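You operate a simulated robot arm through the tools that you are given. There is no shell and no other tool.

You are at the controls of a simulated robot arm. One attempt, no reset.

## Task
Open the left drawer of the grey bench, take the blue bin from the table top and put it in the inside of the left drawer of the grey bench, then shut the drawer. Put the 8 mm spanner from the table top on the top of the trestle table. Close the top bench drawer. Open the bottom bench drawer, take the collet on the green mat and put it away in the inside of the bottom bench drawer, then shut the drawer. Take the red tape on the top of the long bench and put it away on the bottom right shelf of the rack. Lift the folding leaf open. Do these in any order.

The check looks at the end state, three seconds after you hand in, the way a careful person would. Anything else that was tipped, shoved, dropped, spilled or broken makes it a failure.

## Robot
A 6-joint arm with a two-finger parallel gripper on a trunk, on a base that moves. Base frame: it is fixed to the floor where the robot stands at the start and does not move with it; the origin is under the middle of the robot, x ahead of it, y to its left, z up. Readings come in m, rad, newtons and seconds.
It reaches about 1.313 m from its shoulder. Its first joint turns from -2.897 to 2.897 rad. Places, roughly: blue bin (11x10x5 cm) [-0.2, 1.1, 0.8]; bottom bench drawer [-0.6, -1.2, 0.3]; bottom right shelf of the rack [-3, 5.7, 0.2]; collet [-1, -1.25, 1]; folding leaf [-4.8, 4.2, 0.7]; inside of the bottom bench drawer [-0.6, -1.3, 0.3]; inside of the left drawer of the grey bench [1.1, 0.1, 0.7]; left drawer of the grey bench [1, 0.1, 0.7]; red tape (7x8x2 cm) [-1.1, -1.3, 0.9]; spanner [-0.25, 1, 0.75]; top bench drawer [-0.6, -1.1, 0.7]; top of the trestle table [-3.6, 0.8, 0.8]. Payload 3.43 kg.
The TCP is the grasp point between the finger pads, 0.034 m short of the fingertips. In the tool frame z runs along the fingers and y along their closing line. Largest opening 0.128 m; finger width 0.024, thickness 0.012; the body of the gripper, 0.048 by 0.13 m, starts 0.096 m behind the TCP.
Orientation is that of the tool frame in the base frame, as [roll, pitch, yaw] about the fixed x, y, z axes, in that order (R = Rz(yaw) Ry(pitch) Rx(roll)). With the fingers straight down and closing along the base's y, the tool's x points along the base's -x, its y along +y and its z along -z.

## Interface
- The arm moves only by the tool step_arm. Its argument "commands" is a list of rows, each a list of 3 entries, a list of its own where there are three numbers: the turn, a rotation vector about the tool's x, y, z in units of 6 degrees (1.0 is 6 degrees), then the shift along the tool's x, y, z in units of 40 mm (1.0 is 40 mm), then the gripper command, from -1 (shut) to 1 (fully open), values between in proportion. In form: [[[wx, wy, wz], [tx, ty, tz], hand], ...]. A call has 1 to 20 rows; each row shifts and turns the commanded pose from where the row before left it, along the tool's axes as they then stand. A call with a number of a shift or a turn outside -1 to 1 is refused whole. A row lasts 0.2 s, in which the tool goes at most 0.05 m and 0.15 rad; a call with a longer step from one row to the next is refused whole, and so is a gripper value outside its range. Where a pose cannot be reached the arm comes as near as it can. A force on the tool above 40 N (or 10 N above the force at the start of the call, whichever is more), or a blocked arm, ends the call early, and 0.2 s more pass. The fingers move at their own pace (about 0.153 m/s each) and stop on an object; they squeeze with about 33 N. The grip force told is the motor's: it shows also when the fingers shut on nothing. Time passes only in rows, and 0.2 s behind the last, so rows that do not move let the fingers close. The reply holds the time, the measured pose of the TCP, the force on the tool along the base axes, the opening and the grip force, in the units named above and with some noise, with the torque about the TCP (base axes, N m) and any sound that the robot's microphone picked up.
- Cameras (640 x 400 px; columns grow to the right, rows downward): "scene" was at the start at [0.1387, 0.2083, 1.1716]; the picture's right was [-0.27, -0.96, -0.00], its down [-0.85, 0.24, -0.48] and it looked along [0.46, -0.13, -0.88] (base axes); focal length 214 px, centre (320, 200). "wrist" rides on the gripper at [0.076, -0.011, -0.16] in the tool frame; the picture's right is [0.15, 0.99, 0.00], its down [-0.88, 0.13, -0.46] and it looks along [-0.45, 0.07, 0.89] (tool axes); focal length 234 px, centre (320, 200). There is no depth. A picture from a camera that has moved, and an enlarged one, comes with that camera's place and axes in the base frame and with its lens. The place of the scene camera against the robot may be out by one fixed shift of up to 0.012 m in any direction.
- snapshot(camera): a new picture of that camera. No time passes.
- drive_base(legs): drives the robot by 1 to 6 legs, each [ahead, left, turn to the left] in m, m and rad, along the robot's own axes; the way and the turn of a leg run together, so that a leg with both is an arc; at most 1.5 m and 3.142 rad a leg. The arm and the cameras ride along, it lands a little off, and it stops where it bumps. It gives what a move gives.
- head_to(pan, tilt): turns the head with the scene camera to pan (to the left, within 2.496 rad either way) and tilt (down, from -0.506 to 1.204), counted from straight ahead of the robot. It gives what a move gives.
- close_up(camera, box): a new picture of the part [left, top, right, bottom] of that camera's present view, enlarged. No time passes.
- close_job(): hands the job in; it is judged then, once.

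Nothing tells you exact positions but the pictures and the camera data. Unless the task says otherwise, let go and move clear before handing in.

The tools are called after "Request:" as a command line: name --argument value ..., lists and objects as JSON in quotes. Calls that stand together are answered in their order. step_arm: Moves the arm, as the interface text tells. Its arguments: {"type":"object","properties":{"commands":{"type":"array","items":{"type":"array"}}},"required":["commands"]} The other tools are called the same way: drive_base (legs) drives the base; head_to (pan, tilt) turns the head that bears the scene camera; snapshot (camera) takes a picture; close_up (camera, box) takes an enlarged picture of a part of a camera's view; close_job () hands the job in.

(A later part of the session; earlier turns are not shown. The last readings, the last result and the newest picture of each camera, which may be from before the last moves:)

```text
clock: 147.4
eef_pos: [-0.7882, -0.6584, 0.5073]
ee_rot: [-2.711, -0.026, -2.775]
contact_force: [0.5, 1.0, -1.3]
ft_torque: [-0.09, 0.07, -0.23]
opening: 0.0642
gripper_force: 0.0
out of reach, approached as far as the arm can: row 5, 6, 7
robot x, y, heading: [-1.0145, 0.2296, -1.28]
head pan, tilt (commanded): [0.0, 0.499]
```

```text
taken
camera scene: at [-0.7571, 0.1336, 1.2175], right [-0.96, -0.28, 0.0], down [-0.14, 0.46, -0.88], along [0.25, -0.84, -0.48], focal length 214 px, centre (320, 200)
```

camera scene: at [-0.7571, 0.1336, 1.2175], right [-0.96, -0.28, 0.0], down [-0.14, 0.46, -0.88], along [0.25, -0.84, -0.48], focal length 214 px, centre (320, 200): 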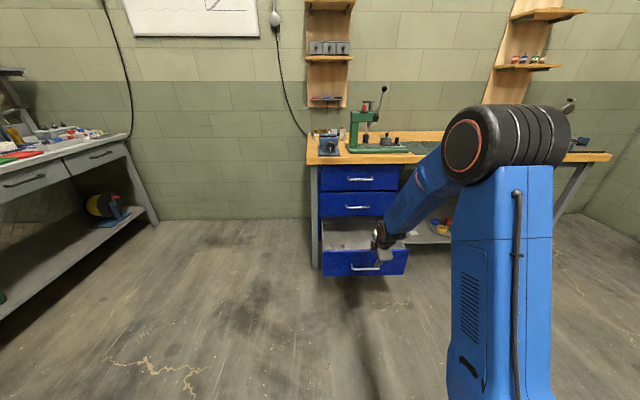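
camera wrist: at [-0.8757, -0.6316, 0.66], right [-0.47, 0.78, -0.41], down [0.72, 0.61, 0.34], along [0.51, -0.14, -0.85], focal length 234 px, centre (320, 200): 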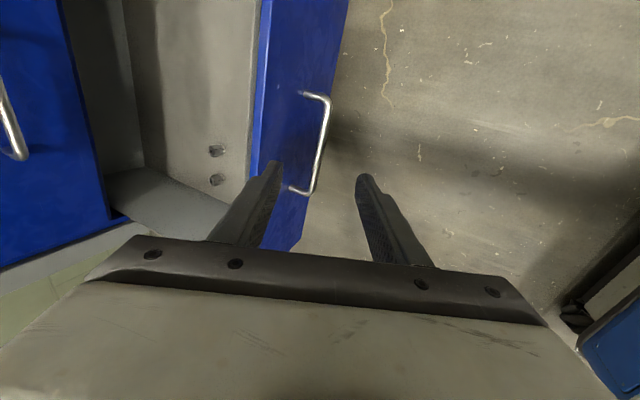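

The bottom drawer is open. Next I'll raise the arm, point the fingers down, and then drive closer to the collet.

Request:
step_arm --commands '[[[0, 0, 0], [0, -0.41, -0.88], 0], [[0, 0, 0], [0, -0.41, -0.88], 0], [[0, 0, 0], [0, -0.41, -0.88], 0], [[0, 0, 0], [0, -0.41, -0.88], 0], [[0, 0, 0], [0, -0.41, -0.88], 0], [[0, 0, 0], [0, -0.41, -0.88], 0], [[0, 0, 0], [0, -0.41, -0.88], 0], [[0, 0, 0], [0, -0.41, -0.88], 0], [[0, 0, 0], [0, -0.41, -0.88], 0], [[0, 0, 0], [0, -0.41, -0.88], 0], [[0, 0, 0], [0, -0.41, -0.88], 0], [[0, 0, 0], [0, -0.41, -0.88], 0], [[0, 0, 0], [0, -0.41, -0.88], 0], [[0, 0, 0], [0, -0.41, -0.88], 0], [[0, 0, 0], [0, -0.41, -0.88], 0], [[-0.82, 0, 0], [0, 0, 0], 0], [[-0.82, 0, 0], [0, 0, 0], 0], [[-0.82, 0, 0], [0, 0, 0], 0], [[-0.82, 0, 0], [0, 0, 0], 0], [[-0.82, 0, 0], [0, 0, 0], 0]]'

Request:
snapshot --camera "wrist"

Request:
snapshot --camera "scene"

```text
clock: 151.6
eef_pos: [-0.7911, -0.6609, 1.091]
ee_rot: [3.14, 0.01, -2.83]
contact_force: [0.4, 0.3, -0.3]
ft_torque: [-0.04, 0.01, 0.01]
opening: 0.0643
gripper_force: 0.0
robot x, y, heading: [-1.013, 0.2294, -1.282]
head pan, tilt (commanded): [0.0, 0.499]
```

```text
taken
camera wrist: at [-0.8608, -0.6953, 1.2499], right [-0.44, 0.9, 0.0], down [0.79, 0.39, 0.46], along [0.42, 0.2, -0.89], focal length 234 px, centre (320, 200)
```

wrist: 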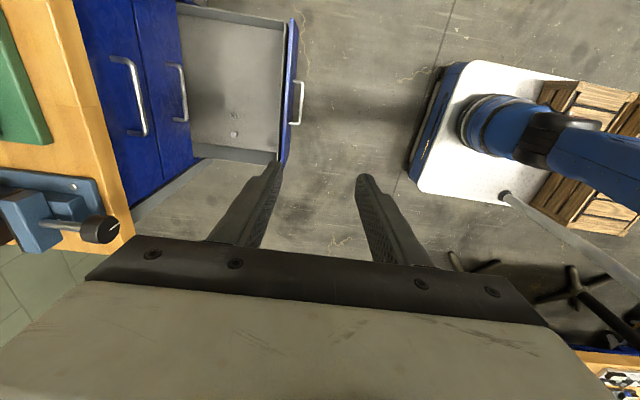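

```text
taken
camera scene: at [-0.7573, 0.1342, 1.2176], right [-0.96, -0.28, 0.0], down [-0.14, 0.46, -0.88], along [0.25, -0.84, -0.48], focal length 214 px, centre (320, 200)
```

scene: 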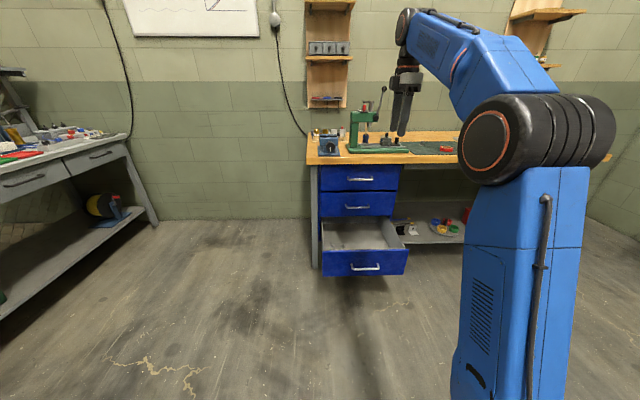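

The drawer holds only two small items, with plenty of free floor. I'll sidestep right and drive forward to reach the collet on the mat.

Request:
drive_base --legs '[[0, -0.3, 0.015], [0.4, 0, 0]]'

Request:
snapshot --camera "wrist"

Request:
head_to --pan -0.3 --tilt 0.5

Request:
snapshot --camera "scene"

```text
clock: 155.7
eef_pos: [-0.9423, -1.1287, 1.0901]
ee_rot: [-3.141, 0.012, -2.813]
contact_force: [0.1, -0.3, 0.4]
ft_torque: [0.0, 0.01, 0.02]
opening: 0.0639
gripper_force: 0.0
robot x, y, heading: [-1.1815, -0.2398, -1.266]
head pan, tilt (commanded): [0.0, 0.499]
```

```text
taken
camera wrist: at [-1.0111, -1.1657, 1.2494], right [-0.46, 0.89, 0.0], down [0.79, 0.41, 0.46], along [0.41, 0.21, -0.89], focal length 234 px, centre (320, 200)
```

wrist: 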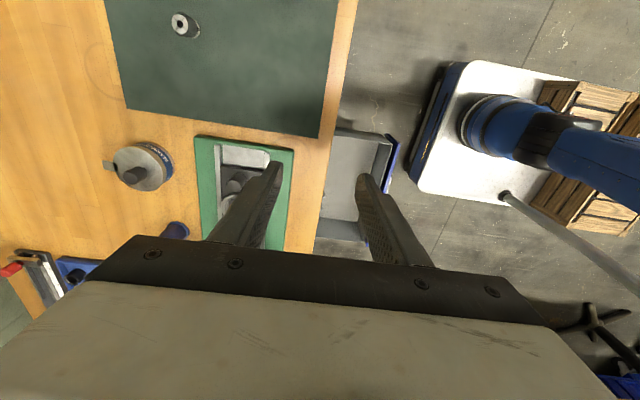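

```text
clock: 156.5
eef_pos: [-0.9421, -1.1305, 1.0905]
ee_rot: [3.14, 0.012, -2.812]
contact_force: [0.3, -1.1, -0.1]
ft_torque: [0.01, 0.01, -0.05]
opening: 0.064
gripper_force: 0.1
robot x, y, heading: [-1.1793, -0.2417, -1.269]
head pan, tilt (commanded): [-0.3, 0.499]
```

```text
taken
camera scene: at [-0.9482, -0.3388, 1.2175], right [-1.0, -0.01, 0.0], down [0.0, 0.48, -0.88], along [0.0, -0.88, -0.48], focal length 214 px, centre (320, 200)
```

scene: 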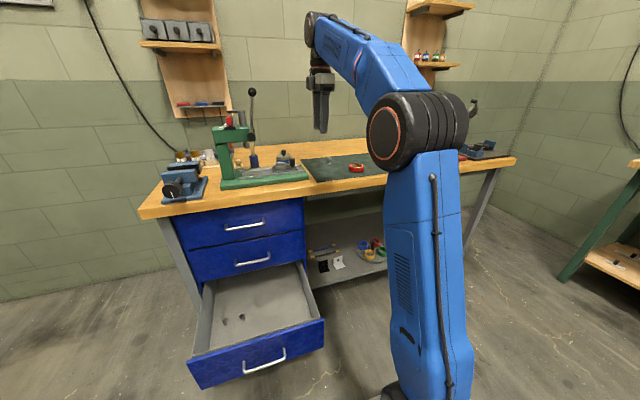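

The collet stands on the mat near (-0.985, -1.34). I'll edge forward 7 cm and move the gripper above it.

Request:
drive_base --legs '[[0.07, 0, 0]]'

Request:
step_arm --commands '[[[0, 0, 0], [0.3, -0.9, 0.1], 0], [[0, 0, 0], [0.3, -0.9, 0.1], 0], [[0, 0, 0], [0.3, -0.9, 0.1], 0], [[0, 0, 0], [0.3, -0.5, 0.1], 0]]'

Request:
snapshot --camera "wrist"

```text
clock: 157.6
eef_pos: [-0.9212, -1.1975, 1.0907]
ee_rot: [-3.141, 0.01, -2.817]
contact_force: [-0.1, 0.4, 0.0]
ft_torque: [-0.02, 0.01, -0.01]
opening: 0.0642
gripper_force: 0.0
robot x, y, heading: [-1.1574, -0.3121, -1.268]
head pan, tilt (commanded): [-0.3, 0.499]
```

```text
clock: 158.6
eef_pos: [-0.9282, -1.3231, 1.0591]
ee_rot: [-3.138, 0.01, -2.815]
contact_force: [0.4, -0.2, 0.0]
ft_torque: [-0.02, 0.03, -0.04]
opening: 0.0641
gripper_force: 0.1
out of reach, approached as far as the arm can: row 3, 4
robot x, y, heading: [-1.1597, -0.3118, -1.271]
head pan, tilt (commanded): [-0.3, 0.499]
```

```text
taken
camera wrist: at [-0.9976, -1.3588, 1.2187], right [-0.46, 0.89, -0.01], down [0.79, 0.41, 0.46], along [0.41, 0.21, -0.89], focal length 234 px, centre (320, 200)
```

wrist: 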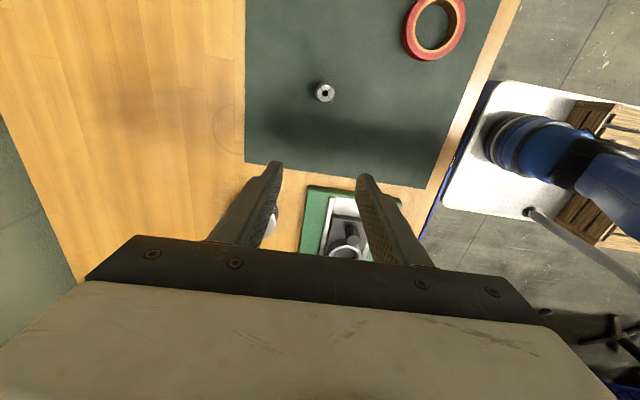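

Triangulation puts the bench top at z ≈ 0.857 and the collet at (-0.989, -1.346). I'm moving over it and partway down, then checking again.

Request:
step_arm --commands '[[[0, 0, 0], [0, 0, 0.9], 0], [[0, 0, 0], [0.82, -0.03, 0.3], 0], [[0, 0, 0], [0.82, -0.03, 0.3], 0], [[0, 0, 0], [0, 0, 0.6], 0]]'

Request:
snapshot --camera "wrist"

```text
clock: 159.6
eef_pos: [-0.9903, -1.3458, 0.9743]
ee_rot: [3.142, 0.011, -2.814]
contact_force: [-0.7, -0.1, -0.5]
ft_torque: [-0.01, -0.01, -0.03]
opening: 0.0641
gripper_force: 0.0
robot x, y, heading: [-1.1581, -0.3139, -1.268]
head pan, tilt (commanded): [-0.3, 0.499]
```

```text
taken
camera wrist: at [-1.0591, -1.3819, 1.1333], right [-0.46, 0.89, 0.0], down [0.79, 0.41, 0.46], along [0.41, 0.21, -0.89], focal length 234 px, centre (320, 200)
```

wrist: 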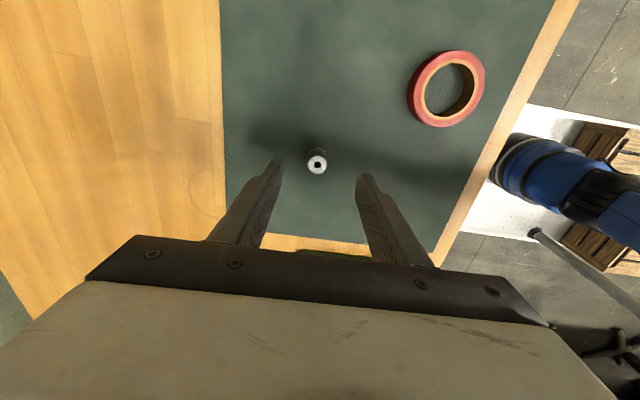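

The collet sits right between the fingers. I'll descend and grip it.

Request:
step_arm --commands '[[[0, 0, 0], [-0.12, -0.04, 0.7], 0], [[0, 0, 0], [0, 0, 0.7], 0], [[0, 0, 0], [0, 0, 0.4], 0], [[0, 0, 0], [0, 0, 0.1], 0], [[0, 0, 0], [0, 0, 0], -1], [[0, 0, 0], [0, 0, 0], -1], [[0, 0, 0], [0, 0, 0], -1]]'

Request:
snapshot --camera "wrist"

```text
clock: 161.2
eef_pos: [-0.9831, -1.3464, 0.8978]
ee_rot: [-3.14, 0.01, -2.815]
contact_force: [-0.3, -0.1, -0.4]
ft_torque: [0.01, 0.01, -0.01]
opening: 0.0244
gripper_force: 32.8
robot x, y, heading: [-1.156, -0.3103, -1.271]
head pan, tilt (commanded): [-0.3, 0.499]
```

```text
taken
camera wrist: at [-1.0528, -1.3822, 1.0576], right [-0.46, 0.89, 0.0], down [0.79, 0.41, 0.46], along [0.41, 0.21, -0.89], focal length 234 px, centre (320, 200)
```

wrist: 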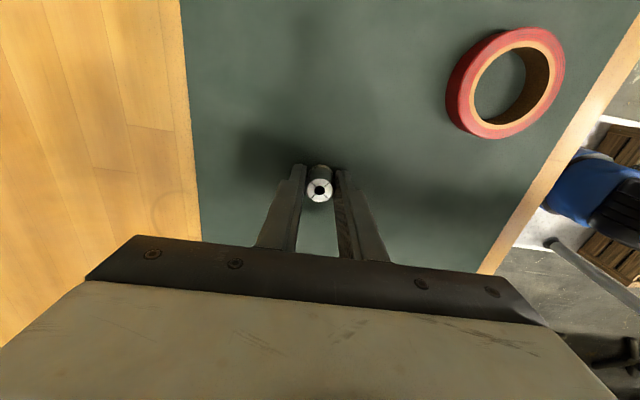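

I have the collet, gripped at 24 mm. I'll lift it, back the base up 0.3 m, and look at the open drawer from above.

Request:
step_arm --commands '[[[0, 0, 0], [0, 0, -0.5], -1], [[0, 0, 0], [0, 0, -0.9], -1], [[0, 0, 0], [0, 0, -0.9], -1], [[0, 0, 0], [0, 0.3, -0.9], -1], [[0, 0, 0], [0, 0.5, -0.6], -1]]'

Request:
drive_base --legs '[[-0.3, 0, 0]]'

Request:
step_arm --commands '[[[0, 0, 0], [-0.9, 0.1, 0], -1], [[0, 0, 0], [-0.9, 0.1, 0], -1], [[0, 0, 0], [-0.9, 0.1, 0], -1], [[0, 0, 0], [-0.9, 0.1, 0], -1]]'

Request:
snapshot --camera "wrist"

Request:
snapshot --camera "scene"

```text
clock: 162.3
eef_pos: [-0.9931, -1.3171, 1.0496]
ee_rot: [3.141, 0.012, -2.815]
contact_force: [0.6, -0.6, -1.0]
ft_torque: [0.07, 0.04, -0.01]
opening: 0.0247
gripper_force: 33.0
robot x, y, heading: [-1.1606, -0.3128, -1.266]
head pan, tilt (commanded): [-0.3, 0.499]
```

```text
clock: 164.4
eef_pos: [-1.0808, -1.0295, 1.0506]
ee_rot: [3.14, 0.011, -2.814]
contact_force: [-0.8, -0.2, -0.8]
ft_torque: [0.0, 0.01, -0.01]
opening: 0.0244
gripper_force: 32.6
robot x, y, heading: [-1.2472, -0.0252, -1.268]
head pan, tilt (commanded): [-0.3, 0.499]
```

```text
clock: 165.4
eef_pos: [-0.9517, -0.9715, 1.0522]
ee_rot: [-3.14, 0.011, -2.814]
contact_force: [-0.9, 0.9, -0.6]
ft_torque: [0.05, -0.05, 0.01]
opening: 0.0246
gripper_force: 32.8
robot x, y, heading: [-1.2465, -0.0246, -1.267]
head pan, tilt (commanded): [-0.3, 0.499]
```

```text
taken
camera wrist: at [-1.0216, -1.0069, 1.2116], right [-0.46, 0.89, 0.0], down [0.79, 0.4, 0.46], along [0.41, 0.21, -0.89], focal length 234 px, centre (320, 200)
```

wrist: 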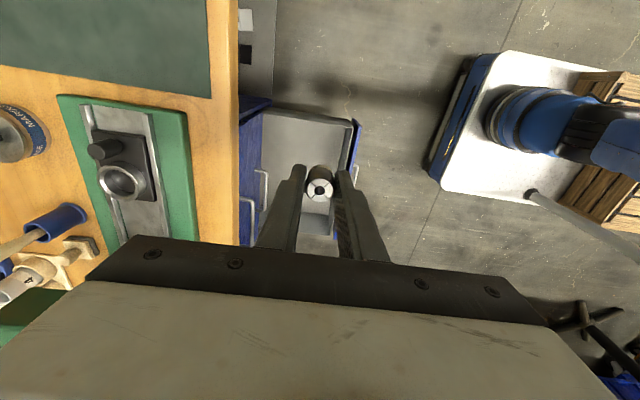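

```text
taken
camera scene: at [-1.017, -0.1208, 1.2175], right [-1.0, 0.0, 0.0], down [0.0, 0.48, -0.88], along [0.0, -0.88, -0.48], focal length 214 px, centre (320, 200)
```

scene: 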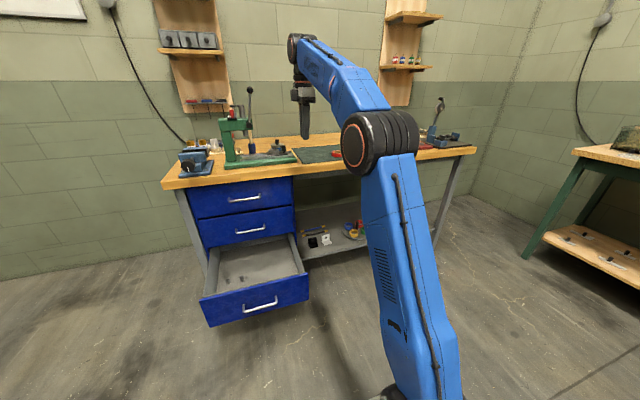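

I'll move over the free part of the drawer and lower the collet in stages.

Request:
step_arm --commands '[[[0, 0, 0], [-0.94, 0.03, 0], -1], [[0, 0, 0], [-0.94, 0.03, 0], -1], [[0, 0, 0], [-0.94, 0.03, 0], -1], [[0, 0, 0], [-0.94, 0.03, 0], -1], [[0, 0, 0], [0, 0, 0.95], -1], [[0, 0, 0], [0, 0, 0.95], -1], [[0, 0, 0], [0, 0, 0.95], -1], [[0, 0, 0], [0, 0, 0.95], -1], [[0, 0, 0], [0, 0, 0.95], -1], [[0, 0, 0], [0, 0, 0.95], -1], [[0, 0, 0], [0, 0, 0.95], -1], [[0, 0, 0], [0, 0, 0.95], -1], [[0, 0, 0], [0, 0, 0.95], -1], [[0, 0, 0], [0, 0, 0.95], -1], [[0, 0, 0], [0, 0, 0.95], -1], [[0, 0, 0], [0, 0, 0.95], -1]]'

Request:
snapshot --camera "wrist"

Request:
snapshot --camera "scene"

```text
clock: 168.8
eef_pos: [-0.8064, -0.915, 0.5992]
ee_rot: [-3.14, 0.009, -2.814]
contact_force: [0.4, 0.2, -0.5]
ft_torque: [-0.03, 0.0, 0.0]
opening: 0.0246
gripper_force: 32.6
robot x, y, heading: [-1.2452, -0.0227, -1.271]
head pan, tilt (commanded): [-0.3, 0.499]
```

```text
taken
camera wrist: at [-0.8763, -0.951, 0.7582], right [-0.46, 0.89, 0.0], down [0.79, 0.41, 0.46], along [0.41, 0.21, -0.89], focal length 234 px, centre (320, 200)
```

wrist: 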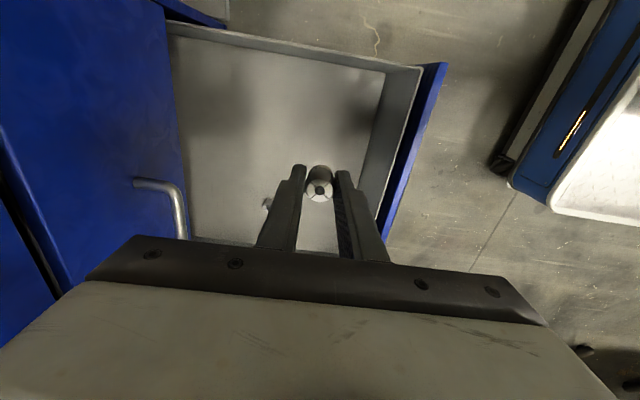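

```text
taken
camera scene: at [-1.0168, -0.1203, 1.2176], right [-1.0, 0.0, 0.0], down [0.0, 0.48, -0.88], along [0.0, -0.88, -0.48], focal length 214 px, centre (320, 200)
```

scene: 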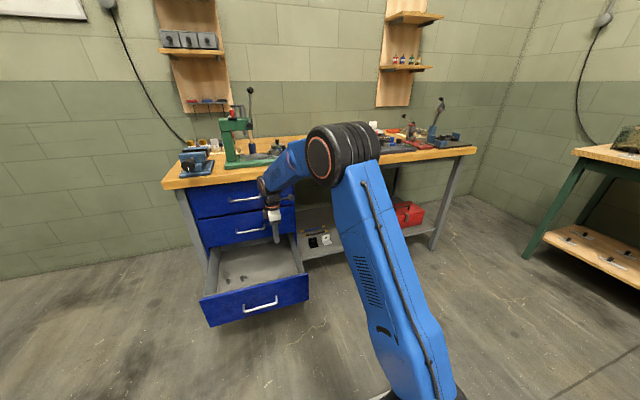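

The landing spot is on clear floor. I'll continue down.

Request:
step_arm --commands '[[[0, 0, 0], [0, 0, 0.95], -1], [[0, 0, 0], [0, 0, 0.95], -1], [[0, 0, 0], [0, 0, 0.95], -1], [[0, 0, 0], [0, 0, 0.95], -1], [[0, 0, 0], [0, 0, 0.8], -1], [[0, 0, 0], [0, 0, 0.5], -1]]'

Request:
snapshot --camera "wrist"

Request:
close_up --camera "scene" --box '[180, 170, 340, 340]'

```text
clock: 170.2
eef_pos: [-0.8028, -0.9163, 0.394]
ee_rot: [-3.139, 0.011, -2.813]
contact_force: [0.3, -0.1, 0.5]
ft_torque: [0.01, -0.01, -0.02]
opening: 0.0243
gripper_force: 33.0
robot x, y, heading: [-1.2512, -0.0256, -1.268]
head pan, tilt (commanded): [-0.3, 0.499]
```

```text
taken
camera wrist: at [-0.8727, -0.9516, 0.5539], right [-0.46, 0.89, 0.0], down [0.79, 0.41, 0.46], along [0.41, 0.21, -0.89], focal length 234 px, centre (320, 200)
```

wrist: 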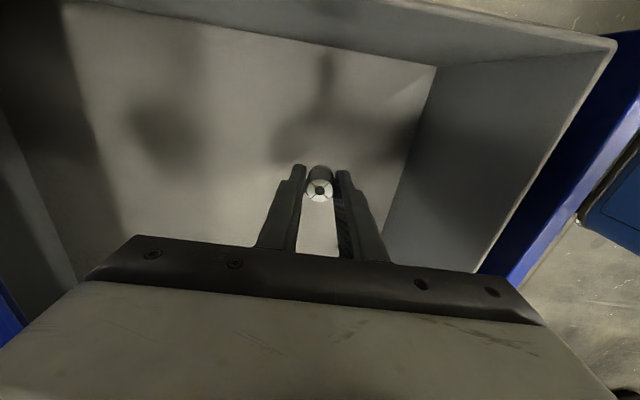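

```text
2.35 times, centred on (260, 255) of scene
camera zoom: at [-1.0168, -0.1204, 1.2175], right [-1.0, 0.0, 0.0], down [0.0, 0.48, -0.88], along [0.0, -0.88, -0.48], focal length 505 px, centre (461, 71)
```

zoom: 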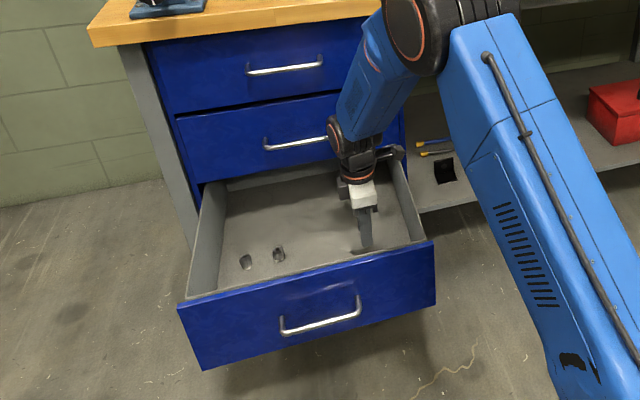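

Request:
step_arm --commands '[[[0, 0, 0], [0, 0, 0.5], -1], [[0, 0, 0], [0, 0, 0.4], -1], [[0, 0, 0], [0, 0, 0.3], -1], [[0, 0, 0], [0, 0, 0.2], -1]]'

Request:
snapshot --camera "wrist"

```text
clock: 171.2
eef_pos: [-0.8038, -0.9142, 0.3367]
ee_rot: [-3.141, 0.011, -2.813]
contact_force: [1.2, -0.2, 0.2]
ft_torque: [0.03, -0.03, 0.01]
opening: 0.0245
gripper_force: 33.3
robot x, y, heading: [-1.2504, -0.0239, -1.276]
head pan, tilt (commanded): [-0.3, 0.499]
```

```text
taken
camera wrist: at [-0.8729, -0.95, 0.4968], right [-0.46, 0.89, 0.0], down [0.79, 0.41, 0.46], along [0.41, 0.21, -0.89], focal length 234 px, centre (320, 200)
```

wrist: 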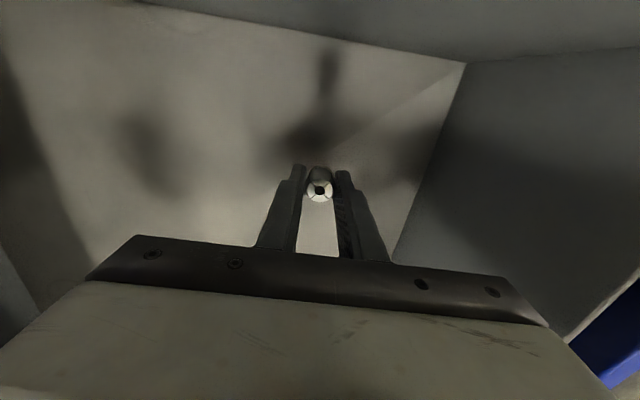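

Request:
step_arm --commands '[[[0, 0, 0], [0, 0, 0.2], -1], [[0, 0, 0], [0, 0, 0.2], -1], [[0, 0, 0], [0, 0, 0.15], -1], [[0, 0, 0], [0, 0, 0.15], -1]]'

```text
clock: 172.2
eef_pos: [-0.8026, -0.9139, 0.3102]
ee_rot: [-3.141, 0.011, -2.813]
contact_force: [-0.5, -0.4, -1.0]
ft_torque: [0.0, 0.0, 0.0]
opening: 0.0243
gripper_force: 33.1
robot x, y, heading: [-1.2497, -0.025, -1.266]
head pan, tilt (commanded): [-0.3, 0.499]
```

Request:
step_arm --commands '[[[0, 0, 0], [0, 0, 0.12], -1], [[0, 0, 0], [0, 0, 0.12], -1], [[0, 0, 0], [0, 0, 0.12], -1]]'

Request:
snapshot --camera "wrist"

```text
clock: 172.7
eef_pos: [-0.8011, -0.9167, 0.308]
ee_rot: [-3.135, 0.012, -2.814]
contact_force: [-1.0, -2.7, 13.3]
ft_torque: [-0.09, 0.08, 0.05]
opening: 0.0246
gripper_force: 33.0
robot x, y, heading: [-1.2487, -0.0244, -1.271]
head pan, tilt (commanded): [-0.3, 0.499]
stopped in row 2: the force on the tool passed its limit at 45 N (the readings are from after the stop); the commanded pose is now the measured one
```

```text
taken
camera wrist: at [-0.8727, -0.9521, 0.4665], right [-0.46, 0.89, -0.01], down [0.79, 0.41, 0.46], along [0.42, 0.21, -0.89], focal length 234 px, centre (320, 200)
```

wrist: 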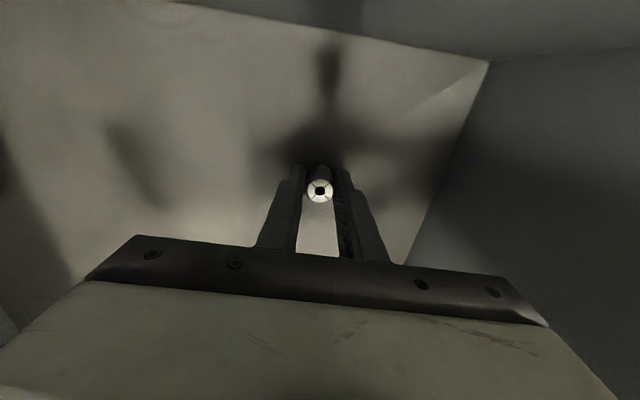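

The collet touched the drawer floor. I'll release it and lift away.

Request:
step_arm --commands '[[[0, 0, 0], [0, 0, -0.03], -0.3], [[0, 0, 0], [0, 0, 0], -0.3], [[0, 0, 0], [0, 0, -0.5], -0.3], [[0, 0, 0], [0, 0, -0.9], -0.3], [[0, 0, 0], [0, 0, -0.9], -0.3], [[0, 0, 0], [0, 0, -0.9], -0.3], [[0, 0, 0], [0, 0, -0.9], -0.3], [[0, 0, 0], [0, 0, -0.9], -0.3], [[0, 0, 0], [0, 0, -0.9], -0.3]]'

Request:
snapshot --camera "wrist"

```text
clock: 174.7
eef_pos: [-0.8049, -0.9172, 0.5429]
ee_rot: [-3.138, 0.01, -2.813]
contact_force: [-0.3, -1.7, -0.6]
ft_torque: [0.02, 0.01, -0.01]
opening: 0.0446
gripper_force: 0.1
robot x, y, heading: [-1.246, -0.026, -1.269]
head pan, tilt (commanded): [-0.3, 0.499]
```

```text
taken
camera wrist: at [-0.8747, -0.9521, 0.702], right [-0.46, 0.89, -0.01], down [0.79, 0.41, 0.46], along [0.42, 0.21, -0.89], focal length 234 px, centre (320, 200)
```

wrist: 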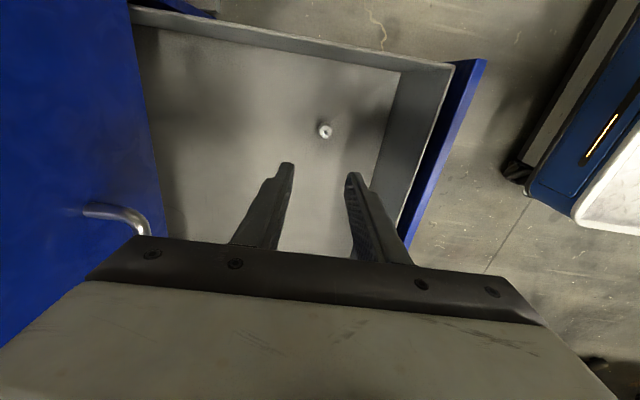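

The collet stands in the drawer. I'll return to the stance I used for opening, so I can grip the handle again and push the drawer shut.

Request:
drive_base --legs '[[-0.1725, 0, 0], [0, 0.3, -0.012]]'

Request:
step_arm --commands '[[[0.83, 0, 0], [0, 0.3, 0], -0.5], [[0.83, 0, 0], [0, 0.3, 0], -0.5], [[0.83, 0, 0], [0, 0.3, 0], -0.5], [[0.83, 0, 0], [0, 0.3, 0], -0.5], [[0.83, 0, 0], [0, 0.3, 0], -0.5]]'

Request:
snapshot --camera "wrist"

```text
clock: 177.8
eef_pos: [-0.5825, -0.6683, 0.5428]
ee_rot: [-3.134, 0.011, -2.826]
contact_force: [-0.2, -0.5, 1.3]
ft_torque: [0.02, 0.0, 0.02]
opening: 0.0447
gripper_force: 0.0
robot x, y, heading: [-1.0126, 0.2296, -1.279]
head pan, tilt (commanded): [-0.3, 0.499]
```

```text
clock: 179.0
eef_pos: [-0.6012, -0.612, 0.5319]
ee_rot: [-2.701, 0.012, -2.825]
contact_force: [0.4, -0.1, -0.1]
ft_torque: [-0.03, 0.0, 0.02]
opening: 0.0319
gripper_force: 0.1
robot x, y, heading: [-1.0145, 0.2295, -1.279]
head pan, tilt (commanded): [-0.3, 0.499]
```

```text
taken
camera wrist: at [-0.6927, -0.5822, 0.6812], right [-0.41, 0.81, -0.42], down [0.74, 0.57, 0.37], along [0.54, -0.16, -0.83], focal length 234 px, centre (320, 200)
```

wrist: 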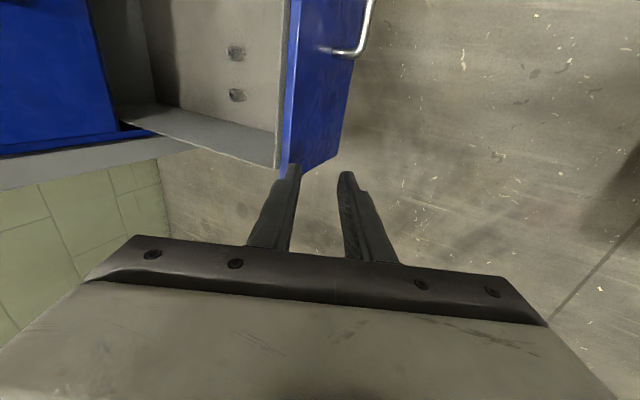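

Request:
step_arm --commands '[[[0, 0, 0], [0.91, 0, 0], -0.5], [[0, 0, 0], [0.91, 0, 0], -0.5], [[0, 0, 0], [0.91, 0, 0], -0.5], [[0, 0, 0], [0.91, 0, 0], -0.5], [[0, 0, 0], [0.91, 0, 0], -0.5], [[0, 0, 0], [0, 0.33, 0.71], -0.5], [[0, 0, 0], [0, 0.33, 0.71], -0.5]]'

Request:
close_up --camera "wrist" --box '[160, 20, 480, 220]'

```text
clock: 180.6
eef_pos: [-0.7743, -0.6688, 0.4685]
ee_rot: [-2.703, 0.009, -2.826]
contact_force: [0.6, 0.3, -0.6]
ft_torque: [0.06, 0.0, 0.02]
opening: 0.032
gripper_force: 0.1
robot x, y, heading: [-1.0169, 0.2279, -1.275]
head pan, tilt (commanded): [-0.3, 0.499]
```

```text
2.00 times, centred on (320, 120) of wrist
camera zoom: at [-0.8653, -0.6387, 0.6156], right [-0.41, 0.81, -0.42], down [0.74, 0.57, 0.37], along [0.54, -0.16, -0.83], focal length 468 px, centre (320, 360)
```

zoom: 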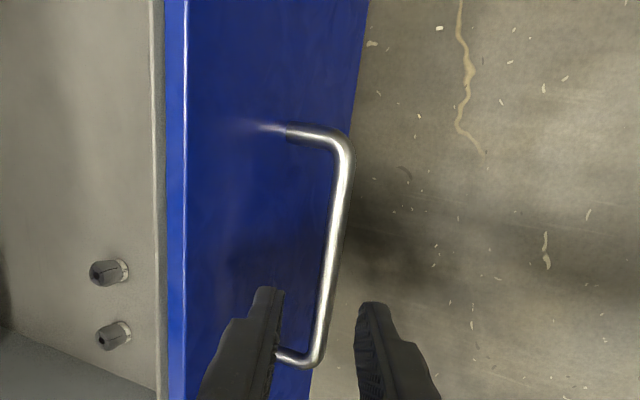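

Request:
step_arm --commands '[[[0, 0, 0], [0, 0.1, 0.8], -0.5], [[0, 0, 0], [0, 0.05, 0.8], -0.5], [[0, 0, 0], [0, 0, 0.7], -0.5]]'

Request:
close_up --camera "wrist" --box '[160, 20, 480, 220]'

```text
clock: 181.4
eef_pos: [-0.771, -0.6858, 0.4158]
ee_rot: [-2.719, 0.084, -3.012]
contact_force: [0.4, 0.1, 0.9]
ft_torque: [0.06, -0.01, 0.0]
opening: 0.032
gripper_force: 0.1
out of reach, approached as far as the arm can: row 2, 3
robot x, y, heading: [-1.0162, 0.2264, -1.278]
head pan, tilt (commanded): [-0.3, 0.499]
```

```text
2.00 times, centred on (320, 120) of wrist
camera zoom: at [-0.8658, -0.6425, 0.5598], right [-0.23, 0.88, -0.42], down [0.8, 0.41, 0.43], along [0.55, -0.23, -0.8], focal length 468 px, centre (320, 360)
```

zoom: 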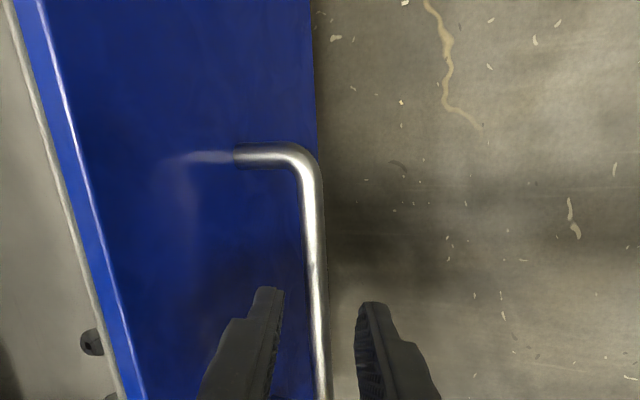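

The wrist twisted because it's near its singular posture this close in. I'll retreat, undo the twist, back the base up a bit more, and try again from farther away.

Request:
step_arm --commands '[[[0, 0, 0], [0, 0, -0.8], -0.5], [[0, 0, 0], [0, 0, -0.8], -0.5], [[0, 0, -0.97], [0, 0, 0], -0.5], [[0, 0, -0.97], [0, 0, 0], -0.5]]'

Request:
drive_base --legs '[[-0.15, 0, 0]]'

Request:
snapshot --camera "wrist"

```text
clock: 182.4
eef_pos: [-0.7773, -0.6761, 0.4454]
ee_rot: [-2.707, -0.074, -2.642]
contact_force: [-0.3, 0.3, -0.4]
ft_torque: [0.01, 0.01, 0.01]
opening: 0.032
gripper_force: 0.0
out of reach, approached as far as the arm can: row 1, 2
robot x, y, heading: [-1.0117, 0.2279, -1.279]
head pan, tilt (commanded): [-0.3, 0.499]
```

```text
clock: 183.8
eef_pos: [-0.821, -0.536, 0.4453]
ee_rot: [-2.707, -0.074, -2.64]
contact_force: [0.2, 0.4, -0.1]
ft_torque: [0.03, 0.01, -0.05]
opening: 0.0321
gripper_force: 0.1
robot x, y, heading: [-1.0553, 0.3694, -1.273]
head pan, tilt (commanded): [-0.3, 0.499]
```

```text
taken
camera wrist: at [-0.9038, -0.5167, 0.6006], right [-0.59, 0.7, -0.4], down [0.65, 0.71, 0.29], along [0.49, -0.09, -0.87], focal length 234 px, centre (320, 200)
```

wrist: 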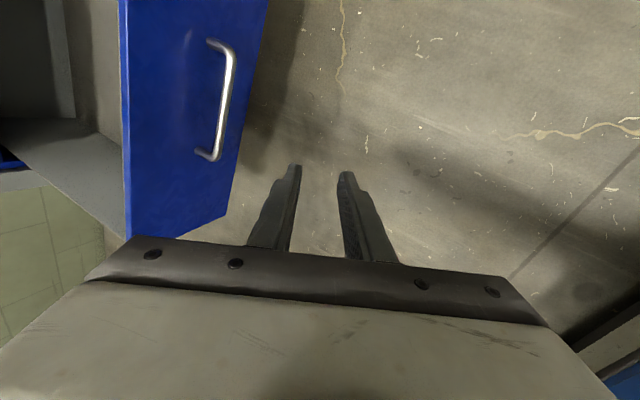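

Request:
step_arm --commands '[[[0, 0, 0.95], [0, 0, 0], -0.5], [[0, 0, 0.95], [0, 0, 0], -0.5], [[0.68, 0, 0], [0, 0, 0], -0.5], [[0.68, 0, 0], [0, 0, 0], -0.5]]'

```text
clock: 184.8
eef_pos: [-0.82, -0.5368, 0.4457]
ee_rot: [-2.557, 0.009, -2.823]
contact_force: [0.7, 0.4, -1.3]
ft_torque: [0.0, -0.01, 0.02]
opening: 0.0321
gripper_force: 0.0
robot x, y, heading: [-1.0589, 0.3702, -1.277]
head pan, tilt (commanded): [-0.3, 0.499]
```

Request:
step_arm --commands '[[[0, 0, 0], [-0.02, -0.907, 0.44], -0.5], [[0, 0, 0], [-0.02, -0.907, 0.44], -0.5], [[0, 0, 0], [-0.02, -0.907, 0.44], -0.5]]'

Request:
close_up --camera "wrist" --box '[160, 20, 480, 220]'

```text
clock: 185.6
eef_pos: [-0.78, -0.6487, 0.4604]
ee_rot: [-2.557, 0.01, -2.821]
contact_force: [-0.3, 0.7, 0.4]
ft_torque: [0.01, 0.0, 0.02]
opening: 0.0321
gripper_force: 0.1
robot x, y, heading: [-1.0539, 0.371, -1.275]
head pan, tilt (commanded): [-0.3, 0.499]
```

```text
2.00 times, centred on (320, 120) of wrist
camera zoom: at [-0.8786, -0.5988, 0.6004], right [-0.39, 0.74, -0.55], down [0.72, 0.62, 0.32], along [0.57, -0.27, -0.78], focal length 468 px, centre (320, 360)
```

zoom: 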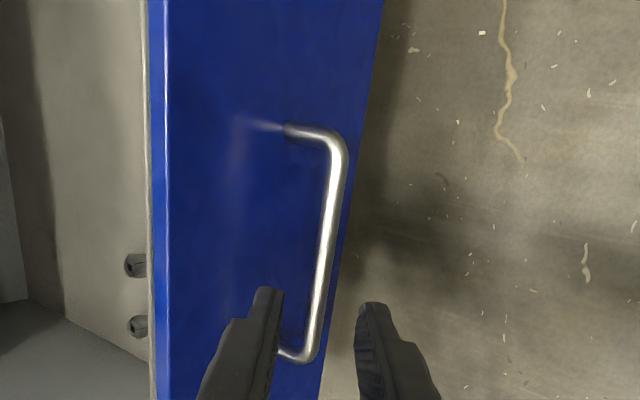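

Request:
step_arm --commands '[[[0, 0, 0], [0, 0.03, 0.8], -0.5], [[0, 0, 0], [0, 0.03, 0.8], -0.5], [[0, 0, 0], [0, 0, 0.7], -0.5], [[0, 0, 0], [0, 0, 0.3], -0.5]]'

Request:
close_up --camera "wrist" --box '[160, 20, 480, 220]'

```text
clock: 186.6
eef_pos: [-0.7607, -0.6999, 0.3731]
ee_rot: [-2.559, 0.01, -2.823]
contact_force: [0.9, 0.9, 0.2]
ft_torque: [0.03, 0.02, -0.02]
opening: 0.0321
gripper_force: 0.1
robot x, y, heading: [-1.0525, 0.3716, -1.278]
head pan, tilt (commanded): [-0.3, 0.499]
```

```text
2.00 times, centred on (320, 120) of wrist
camera zoom: at [-0.8599, -0.6507, 0.513], right [-0.39, 0.74, -0.55], down [0.72, 0.62, 0.32], along [0.57, -0.27, -0.78], focal length 468 px, centre (320, 360)
```

zoom: 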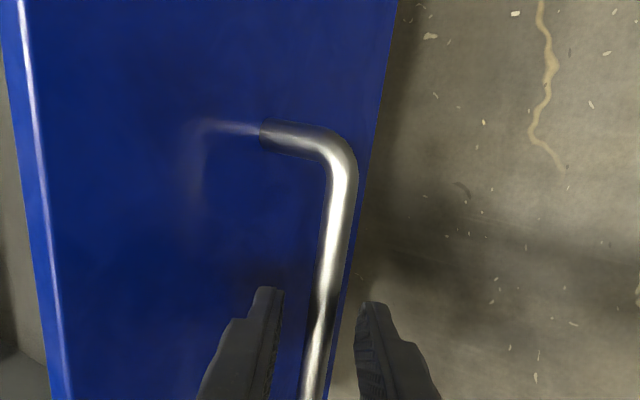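

Request:
step_arm --commands '[[[0, 0, 0], [0, 0, 0.3], -0.5], [[0, 0, 0], [0, 0, 0], -1], [[0, 0, 0], [0, 0, 0], -1], [[0, 0, 0], [0, 0, 0], -1]]'

```text
clock: 187.6
eef_pos: [-0.7588, -0.7062, 0.363]
ee_rot: [-2.557, 0.009, -2.824]
contact_force: [-0.2, -1.9, -2.3]
ft_torque: [-0.06, 0.19, 0.35]
opening: 0.012
gripper_force: 45.3
robot x, y, heading: [-1.0614, 0.3692, -1.276]
head pan, tilt (commanded): [-0.3, 0.499]
```

Request:
step_arm --commands '[[[0, 0, 0], [0, -0.2, 0.13], -1], [[0, 0, 0], [0, -0.3, 0.2], -1], [[0, 0, 0], [0, -0.37, 0.245], -1], [[0, 0, 0], [0, -0.37, 0.245], -1], [[0, 0, 0], [0, -0.37, 0.245], -1], [[0, 0, 0], [0, -0.37, 0.245], -1], [[0, 0, 0], [0, -0.37, 0.245], -1]]'

```text
clock: 189.2
eef_pos: [-0.729, -0.7969, 0.3634]
ee_rot: [-2.557, 0.008, -2.822]
contact_force: [-15.0, -6.9, 18.1]
ft_torque: [-0.37, 0.51, -0.03]
opening: 0.0118
gripper_force: 44.9
out of reach, approached as far as the arm can: row 4, 5
robot x, y, heading: [-1.0591, 0.3703, -1.279]
head pan, tilt (commanded): [-0.3, 0.499]
```

Request:
step_arm --commands '[[[0, 0, 0], [0.05, -0.4, 0.2], -1], [[0, 0, 0], [0, -0.37, 0.245], -1], [[0, 0, 0], [0, -0.37, 0.245], -1], [[0, 0, 0], [0, -0.37, 0.245], -1], [[0, 0, 0], [0, -0.37, 0.245], -1], [[0, 0, 0], [0, -0.37, 0.245], -1]]'

```text
clock: 190.6
eef_pos: [-0.6955, -0.8987, 0.3639]
ee_rot: [-2.561, 0.008, -2.82]
contact_force: [8.2, 1.8, -7.3]
ft_torque: [0.02, -0.11, 0.41]
opening: 0.0116
gripper_force: 45.2
robot x, y, heading: [-1.0546, 0.3678, -1.275]
head pan, tilt (commanded): [-0.3, 0.499]
```

Request:
step_arm --commands '[[[0, 0, 0], [0, -0.37, 0.245], -1], [[0, 0, 0], [0, -0.37, 0.245], -1], [[0, 0, 0], [0, -0.37, 0.245], -1], [[0, 0, 0], [0, -0.37, 0.245], -1], [[0, 0, 0], [0, -0.3, 0.2], -1], [[0, 0, 0], [0, -0.2, 0.14], -1], [[0, 0, 0], [0, -0.2, 0.14], -1]]'

Request:
snapshot --camera "scene"

```text
clock: 192.2
eef_pos: [-0.6631, -0.9976, 0.3638]
ee_rot: [-2.559, 0.008, -2.821]
contact_force: [7.1, 0.2, -3.1]
ft_torque: [-0.09, 0.11, 0.35]
opening: 0.0118
gripper_force: 45.6
robot x, y, heading: [-1.0595, 0.3689, -1.278]
head pan, tilt (commanded): [-0.3, 0.499]
```

```text
taken
camera scene: at [-0.8282, 0.2706, 1.2175], right [-1.0, 0.01, 0.0], down [0.0, 0.48, -0.88], along [-0.01, -0.88, -0.48], focal length 214 px, centre (320, 200)
```

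scene: 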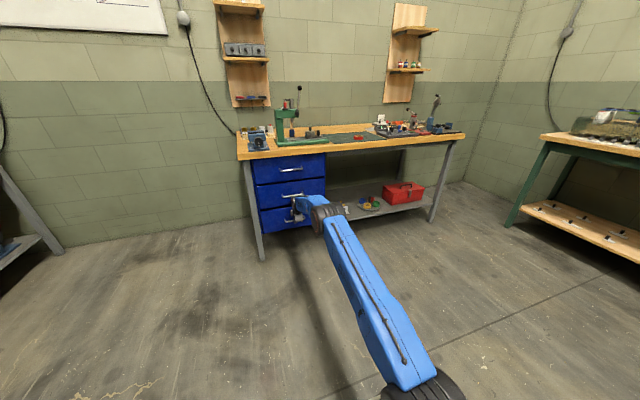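

It's nearly shut; a few more small steps until it meets the stop.

Request:
step_arm --commands '[[[0, 0, 0], [0, -0.12, 0.08], -1], [[0, 0, 0], [0, -0.12, 0.08], -1], [[0, 0, 0], [0, -0.12, 0.08], -1], [[0, 0, 0], [0, -0.12, 0.08], -1]]'

Request:
close_up --camera "scene" --box '[230, 130, 350, 250]'

```text
clock: 192.9
eef_pos: [-0.6605, -1.0079, 0.3656]
ee_rot: [-2.564, 0.009, -2.822]
contact_force: [-5.3, 13.8, 8.5]
ft_torque: [0.13, 0.13, 0.37]
opening: 0.0113
gripper_force: 45.3
robot x, y, heading: [-1.0602, 0.3691, -1.278]
head pan, tilt (commanded): [-0.3, 0.499]
stopped in row 3: the force on the tool passed its limit at 55 N (the readings are from after the stop); the commanded pose is now the measured one
```

```text
3.33 times, centred on (290, 190) of scene
camera zoom: at [-0.8287, 0.2717, 1.2176], right [-1.0, 0.01, 0.0], down [0.0, 0.48, -0.88], along [-0.01, -0.88, -0.48], focal length 715 px, centre (420, 233)
```

zoom: 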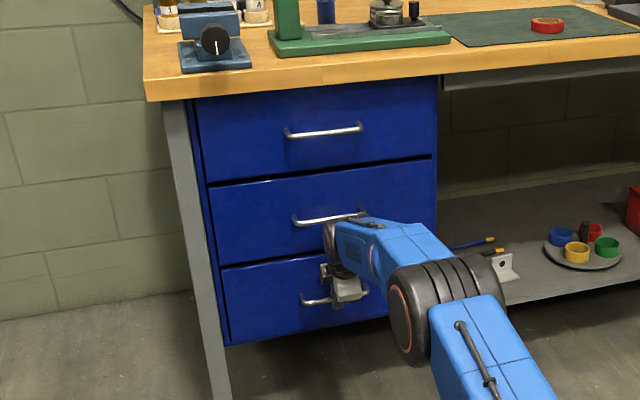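

The bottom drawer is shut against its stop. I'll release, retreat and raise the arm.

Request:
step_arm --commands '[[[0, 0, 0], [0, 0, 0], -0.5], [[0, 0, 0], [0, 0, 0], -0.5], [[0, 0, 0], [0, 0, -0.3], -0.5], [[0, 0, 0], [0, 0, -0.7], -0.5], [[0, 0, 0], [0, 0, -0.8], -0.5], [[0, 0, 0], [0, 0.5, -0.8], -0.5], [[0, 0, 0], [0, 0.8, -0.5], 0], [[0, 0, 0], [0, 0.8, -0.5], 0], [[0, 0, 0], [0, 0.8, -0.5], 0], [[0, 0, 0], [0, 0.8, -0.5], 0], [[0, 0, 0], [0, 0.8, -0.5], 0]]'

Request:
close_up --camera "scene" --box '[230, 130, 350, 250]'

```text
clock: 195.3
eef_pos: [-0.7441, -0.7612, 0.4343]
ee_rot: [-2.563, 0.007, -2.822]
contact_force: [0.5, 0.4, -0.1]
ft_torque: [-0.01, -0.02, 0.01]
opening: 0.064
gripper_force: 0.1
robot x, y, heading: [-1.0542, 0.3643, -1.276]
head pan, tilt (commanded): [-0.3, 0.499]
```

```text
3.33 times, centred on (290, 190) of scene
camera zoom: at [-0.8284, 0.2708, 1.2175], right [-1.0, 0.01, 0.0], down [0.0, 0.48, -0.88], along [-0.01, -0.88, -0.48], focal length 715 px, centre (420, 233)
```

zoom: 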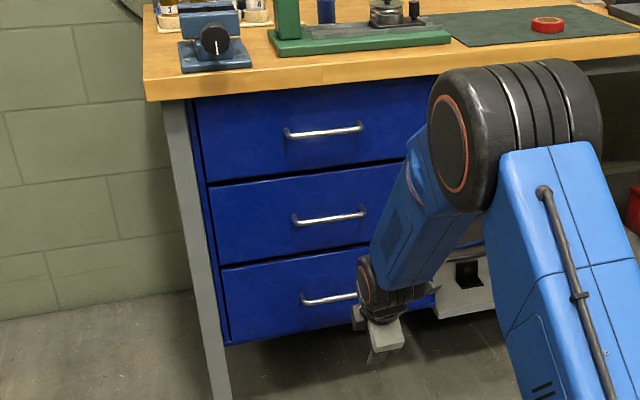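

All three blue drawers are flush. Next is the red tape: I'll raise the arm, turn the gripper so its closing line runs left–right, and drive in front of the tape.

Request:
step_arm --commands '[[[0, 0, 0], [0, -0.54, -0.81], 0.5], [[0, 0, 0], [0, -0.54, -0.81], 0.5], [[0, 0, 0], [0, -0.54, -0.81], 0.5], [[0, 0, 0], [0, -0.54, -0.81], 0.5], [[0, 0, 0], [0, -0.54, -0.81], 0.5], [[0, 0, 0], [0, -0.54, -0.81], 0.5], [[0, 0, 0], [0, -0.54, -0.81], 0.5], [[0, 0, 0], [0, -0.54, -0.81], 0.5], [[0, 0, 0], [0, -0.54, -0.81], 0.5], [[0, 0, 0], [0, -0.54, -0.81], 0.5], [[0, 0, 0], [0, -0.54, -0.81], 0.5], [[0, 0, 0], [0, -0.54, -0.81], 0.5], [[0, 0, 0], [0, -0.54, -0.81], 0.5], [[0, 0, 0], [0, -0.54, -0.81], 0.5], [[-0.93, 0, 0], [0, 0, 0], 0.5], [[-0.93, 0, 0], [0, 0, 0], 0.5], [[-0.93, 0, 0], [0, 0, 0], 0.5], [[-0.93, 0, 0], [0, 0, 0], 0.5], [[-0.93, 0, 0], [0, 0, 0], 0.5], [[-0.93, 0, 0], [0, 0, 0], 0.5]]'

Request:
step_arm --commands '[[[0, 0, -1], [0, 0, 0], 0.5], [[0, 0, -1], [0, 0, 0], 0.5], [[0, 0, -1], [0, 0, 0], 0.5], [[0, 0, -1], [0, 0, 0], 0.5], [[0, 0, -1], [0, 0, 0], 0.5], [[0, 0, -1], [0, 0, 0], 0.5], [[0, 0, -1], [0, 0, 0], 0.5], [[0, 0, -1], [0, 0, 0], 0.5], [[0, 0, -1], [0, 0, 0], 0.5], [[0, 0, -1], [0, 0, 0], 0.5], [[0, 0, -1], [0, 0, 0], 0.5], [[0, 0, -1], [0, 0, 0], 0.5], [[0, 0, -1], [0, 0, 0], 0.5], [[0, 0, -1], [0, 0, 0], 0.5], [[0, 0, -1], [0, 0, 0], 0.5]]'

Request:
drive_base --legs '[[0, -0.5, 0.02], [0.45, 0, 0]]'

Request:
snapshot --camera "wrist"

Request:
snapshot --camera "scene"

```text
clock: 199.5
eef_pos: [-0.7589, -0.7298, 0.9556]
ee_rot: [3.137, 0.01, -2.821]
contact_force: [-1.0, 0.0, 0.9]
ft_torque: [-0.01, -0.03, 0.01]
opening: 0.0957
gripper_force: 0.0
out of reach, approached as far as the arm can: row 19, 20
robot x, y, heading: [-1.0606, 0.3689, -1.279]
head pan, tilt (commanded): [-0.3, 0.499]
```

```text
clock: 202.7
eef_pos: [-0.7579, -0.7285, 0.9549]
ee_rot: [-3.133, 0.008, -1.362]
contact_force: [0.1, 0.0, 0.1]
ft_torque: [0.0, 0.0, -0.01]
opening: 0.0959
gripper_force: 0.0
out of reach, approached as far as the arm can: row 15
robot x, y, heading: [-1.0581, 0.3717, -1.28]
head pan, tilt (commanded): [-0.3, 0.499]
```

```text
clock: 207.9
eef_pos: [-1.0611, -1.2997, 0.9539]
ee_rot: [-3.132, 0.008, -1.338]
contact_force: [-0.6, 1.0, 0.5]
ft_torque: [-0.02, 0.01, 0.0]
opening: 0.0962
gripper_force: 0.0
robot x, y, heading: [-1.3849, -0.2098, -1.253]
head pan, tilt (commanded): [-0.3, 0.499]
```

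```text
taken
camera wrist: at [-1.0333, -1.3729, 1.113], right [-0.93, -0.37, -0.01], down [-0.33, 0.82, 0.46], along [-0.16, 0.43, -0.89], focal length 234 px, centre (320, 200)
```

wrist: 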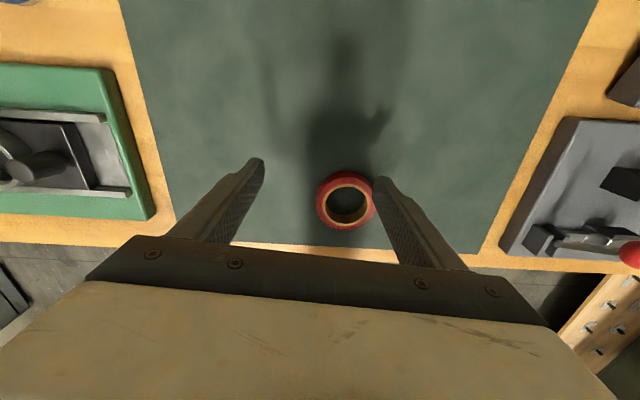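

```text
taken
camera scene: at [-1.1544, -0.3005, 1.2175], right [-1.0, -0.02, 0.0], down [-0.01, 0.48, -0.88], along [0.01, -0.88, -0.48], focal length 214 px, centre (320, 200)
```

scene: 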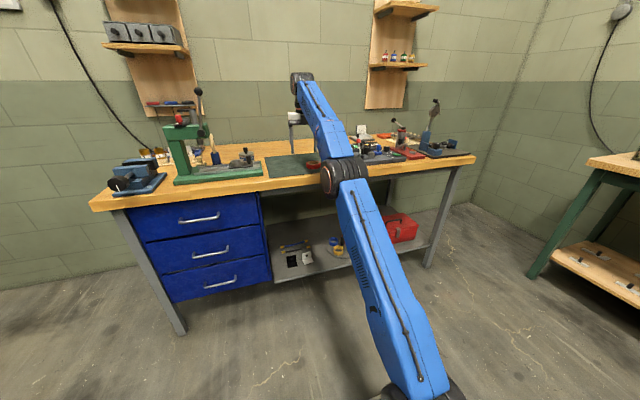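

I can see the tape between the fingers. I'll pull back a bit, square up, and tilt the gripper forward 35° so the tape stays flat when I put it on the low shelf.

Request:
step_arm --commands '[[[0, 0, 0], [-0.95, 0.37, -0.2], 0.5], [[0, 0, 0], [-0.95, 0.37, -0.2], 0.5], [[0, 0, -0.65], [-0.95, 0.37, -0.2], 0.5], [[0, 0.97, 0], [0, 0, 0], 0.5], [[0, 0.97, 0], [0, 0, 0], 0.5], [[0, 0.97, 0], [0, 0, 0], 0.5], [[0, 0.97, 0], [0, 0, 0], 0.5], [[0, 0.97, 0], [0, 0, 0], 0.5], [[0, 0.97, 0], [0, 0, 0], 0.5]]'

Request:
snapshot --camera "wrist"

```text
clock: 209.9
eef_pos: [-1.066, -1.1731, 0.9766]
ee_rot: [-3.128, -0.603, -1.278]
contact_force: [-0.2, -0.4, -0.6]
ft_torque: [-0.03, 0.0, -0.04]
opening: 0.0961
gripper_force: 0.2
out of reach, approached as far as the arm can: row 2, 3, 4, 5
robot x, y, heading: [-1.3883, -0.2051, -1.258]
head pan, tilt (commanded): [-0.3, 0.499]
```

```text
taken
camera wrist: at [-1.0659, -1.1447, 1.1524], right [-0.91, -0.41, 0.07], down [-0.41, 0.9, -0.13], along [-0.02, -0.15, -0.99], focal length 234 px, centre (320, 200)
```

wrist: 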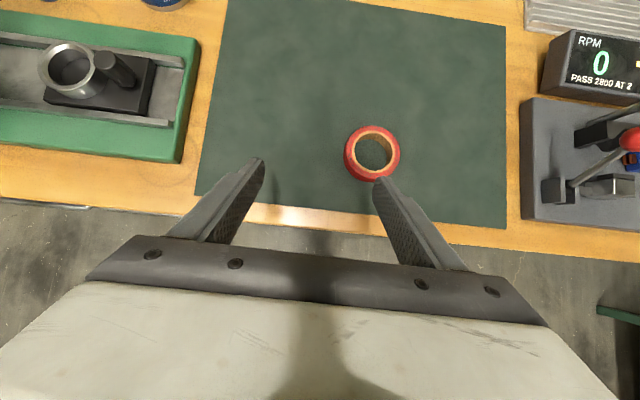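

Request:
step_arm --commands '[[[0, 0, 0], [0.12, 0.84, 0.17], 0.5], [[0, 0, 0], [0.12, 0.84, 0.17], 0.5]]'

Request:
snapshot --camera "wrist"

```text
clock: 210.5
eef_pos: [-1.1007, -1.1977, 0.9677]
ee_rot: [-3.14, -0.607, -1.299]
contact_force: [-0.4, 0.1, 0.3]
ft_torque: [-0.03, -0.02, 0.01]
opening: 0.0959
gripper_force: 0.0
out of reach, approached as far as the arm can: row 1, 2
robot x, y, heading: [-1.3874, -0.2109, -1.255]
head pan, tilt (commanded): [-0.3, 0.499]
```

```text
taken
camera wrist: at [-1.0986, -1.168, 1.1436], right [-0.92, -0.38, 0.08], down [-0.39, 0.91, -0.13], along [-0.03, -0.15, -0.99], focal length 234 px, centre (320, 200)
```

wrist: 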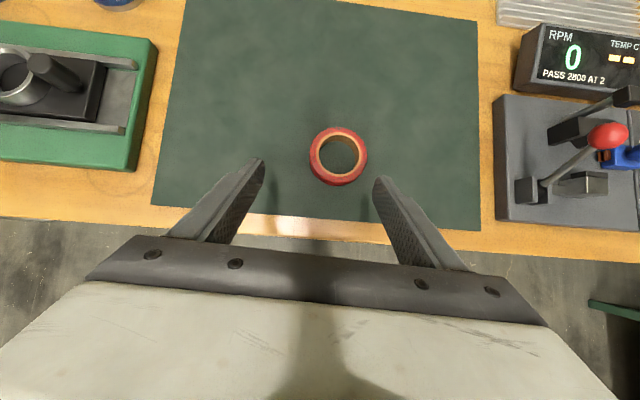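

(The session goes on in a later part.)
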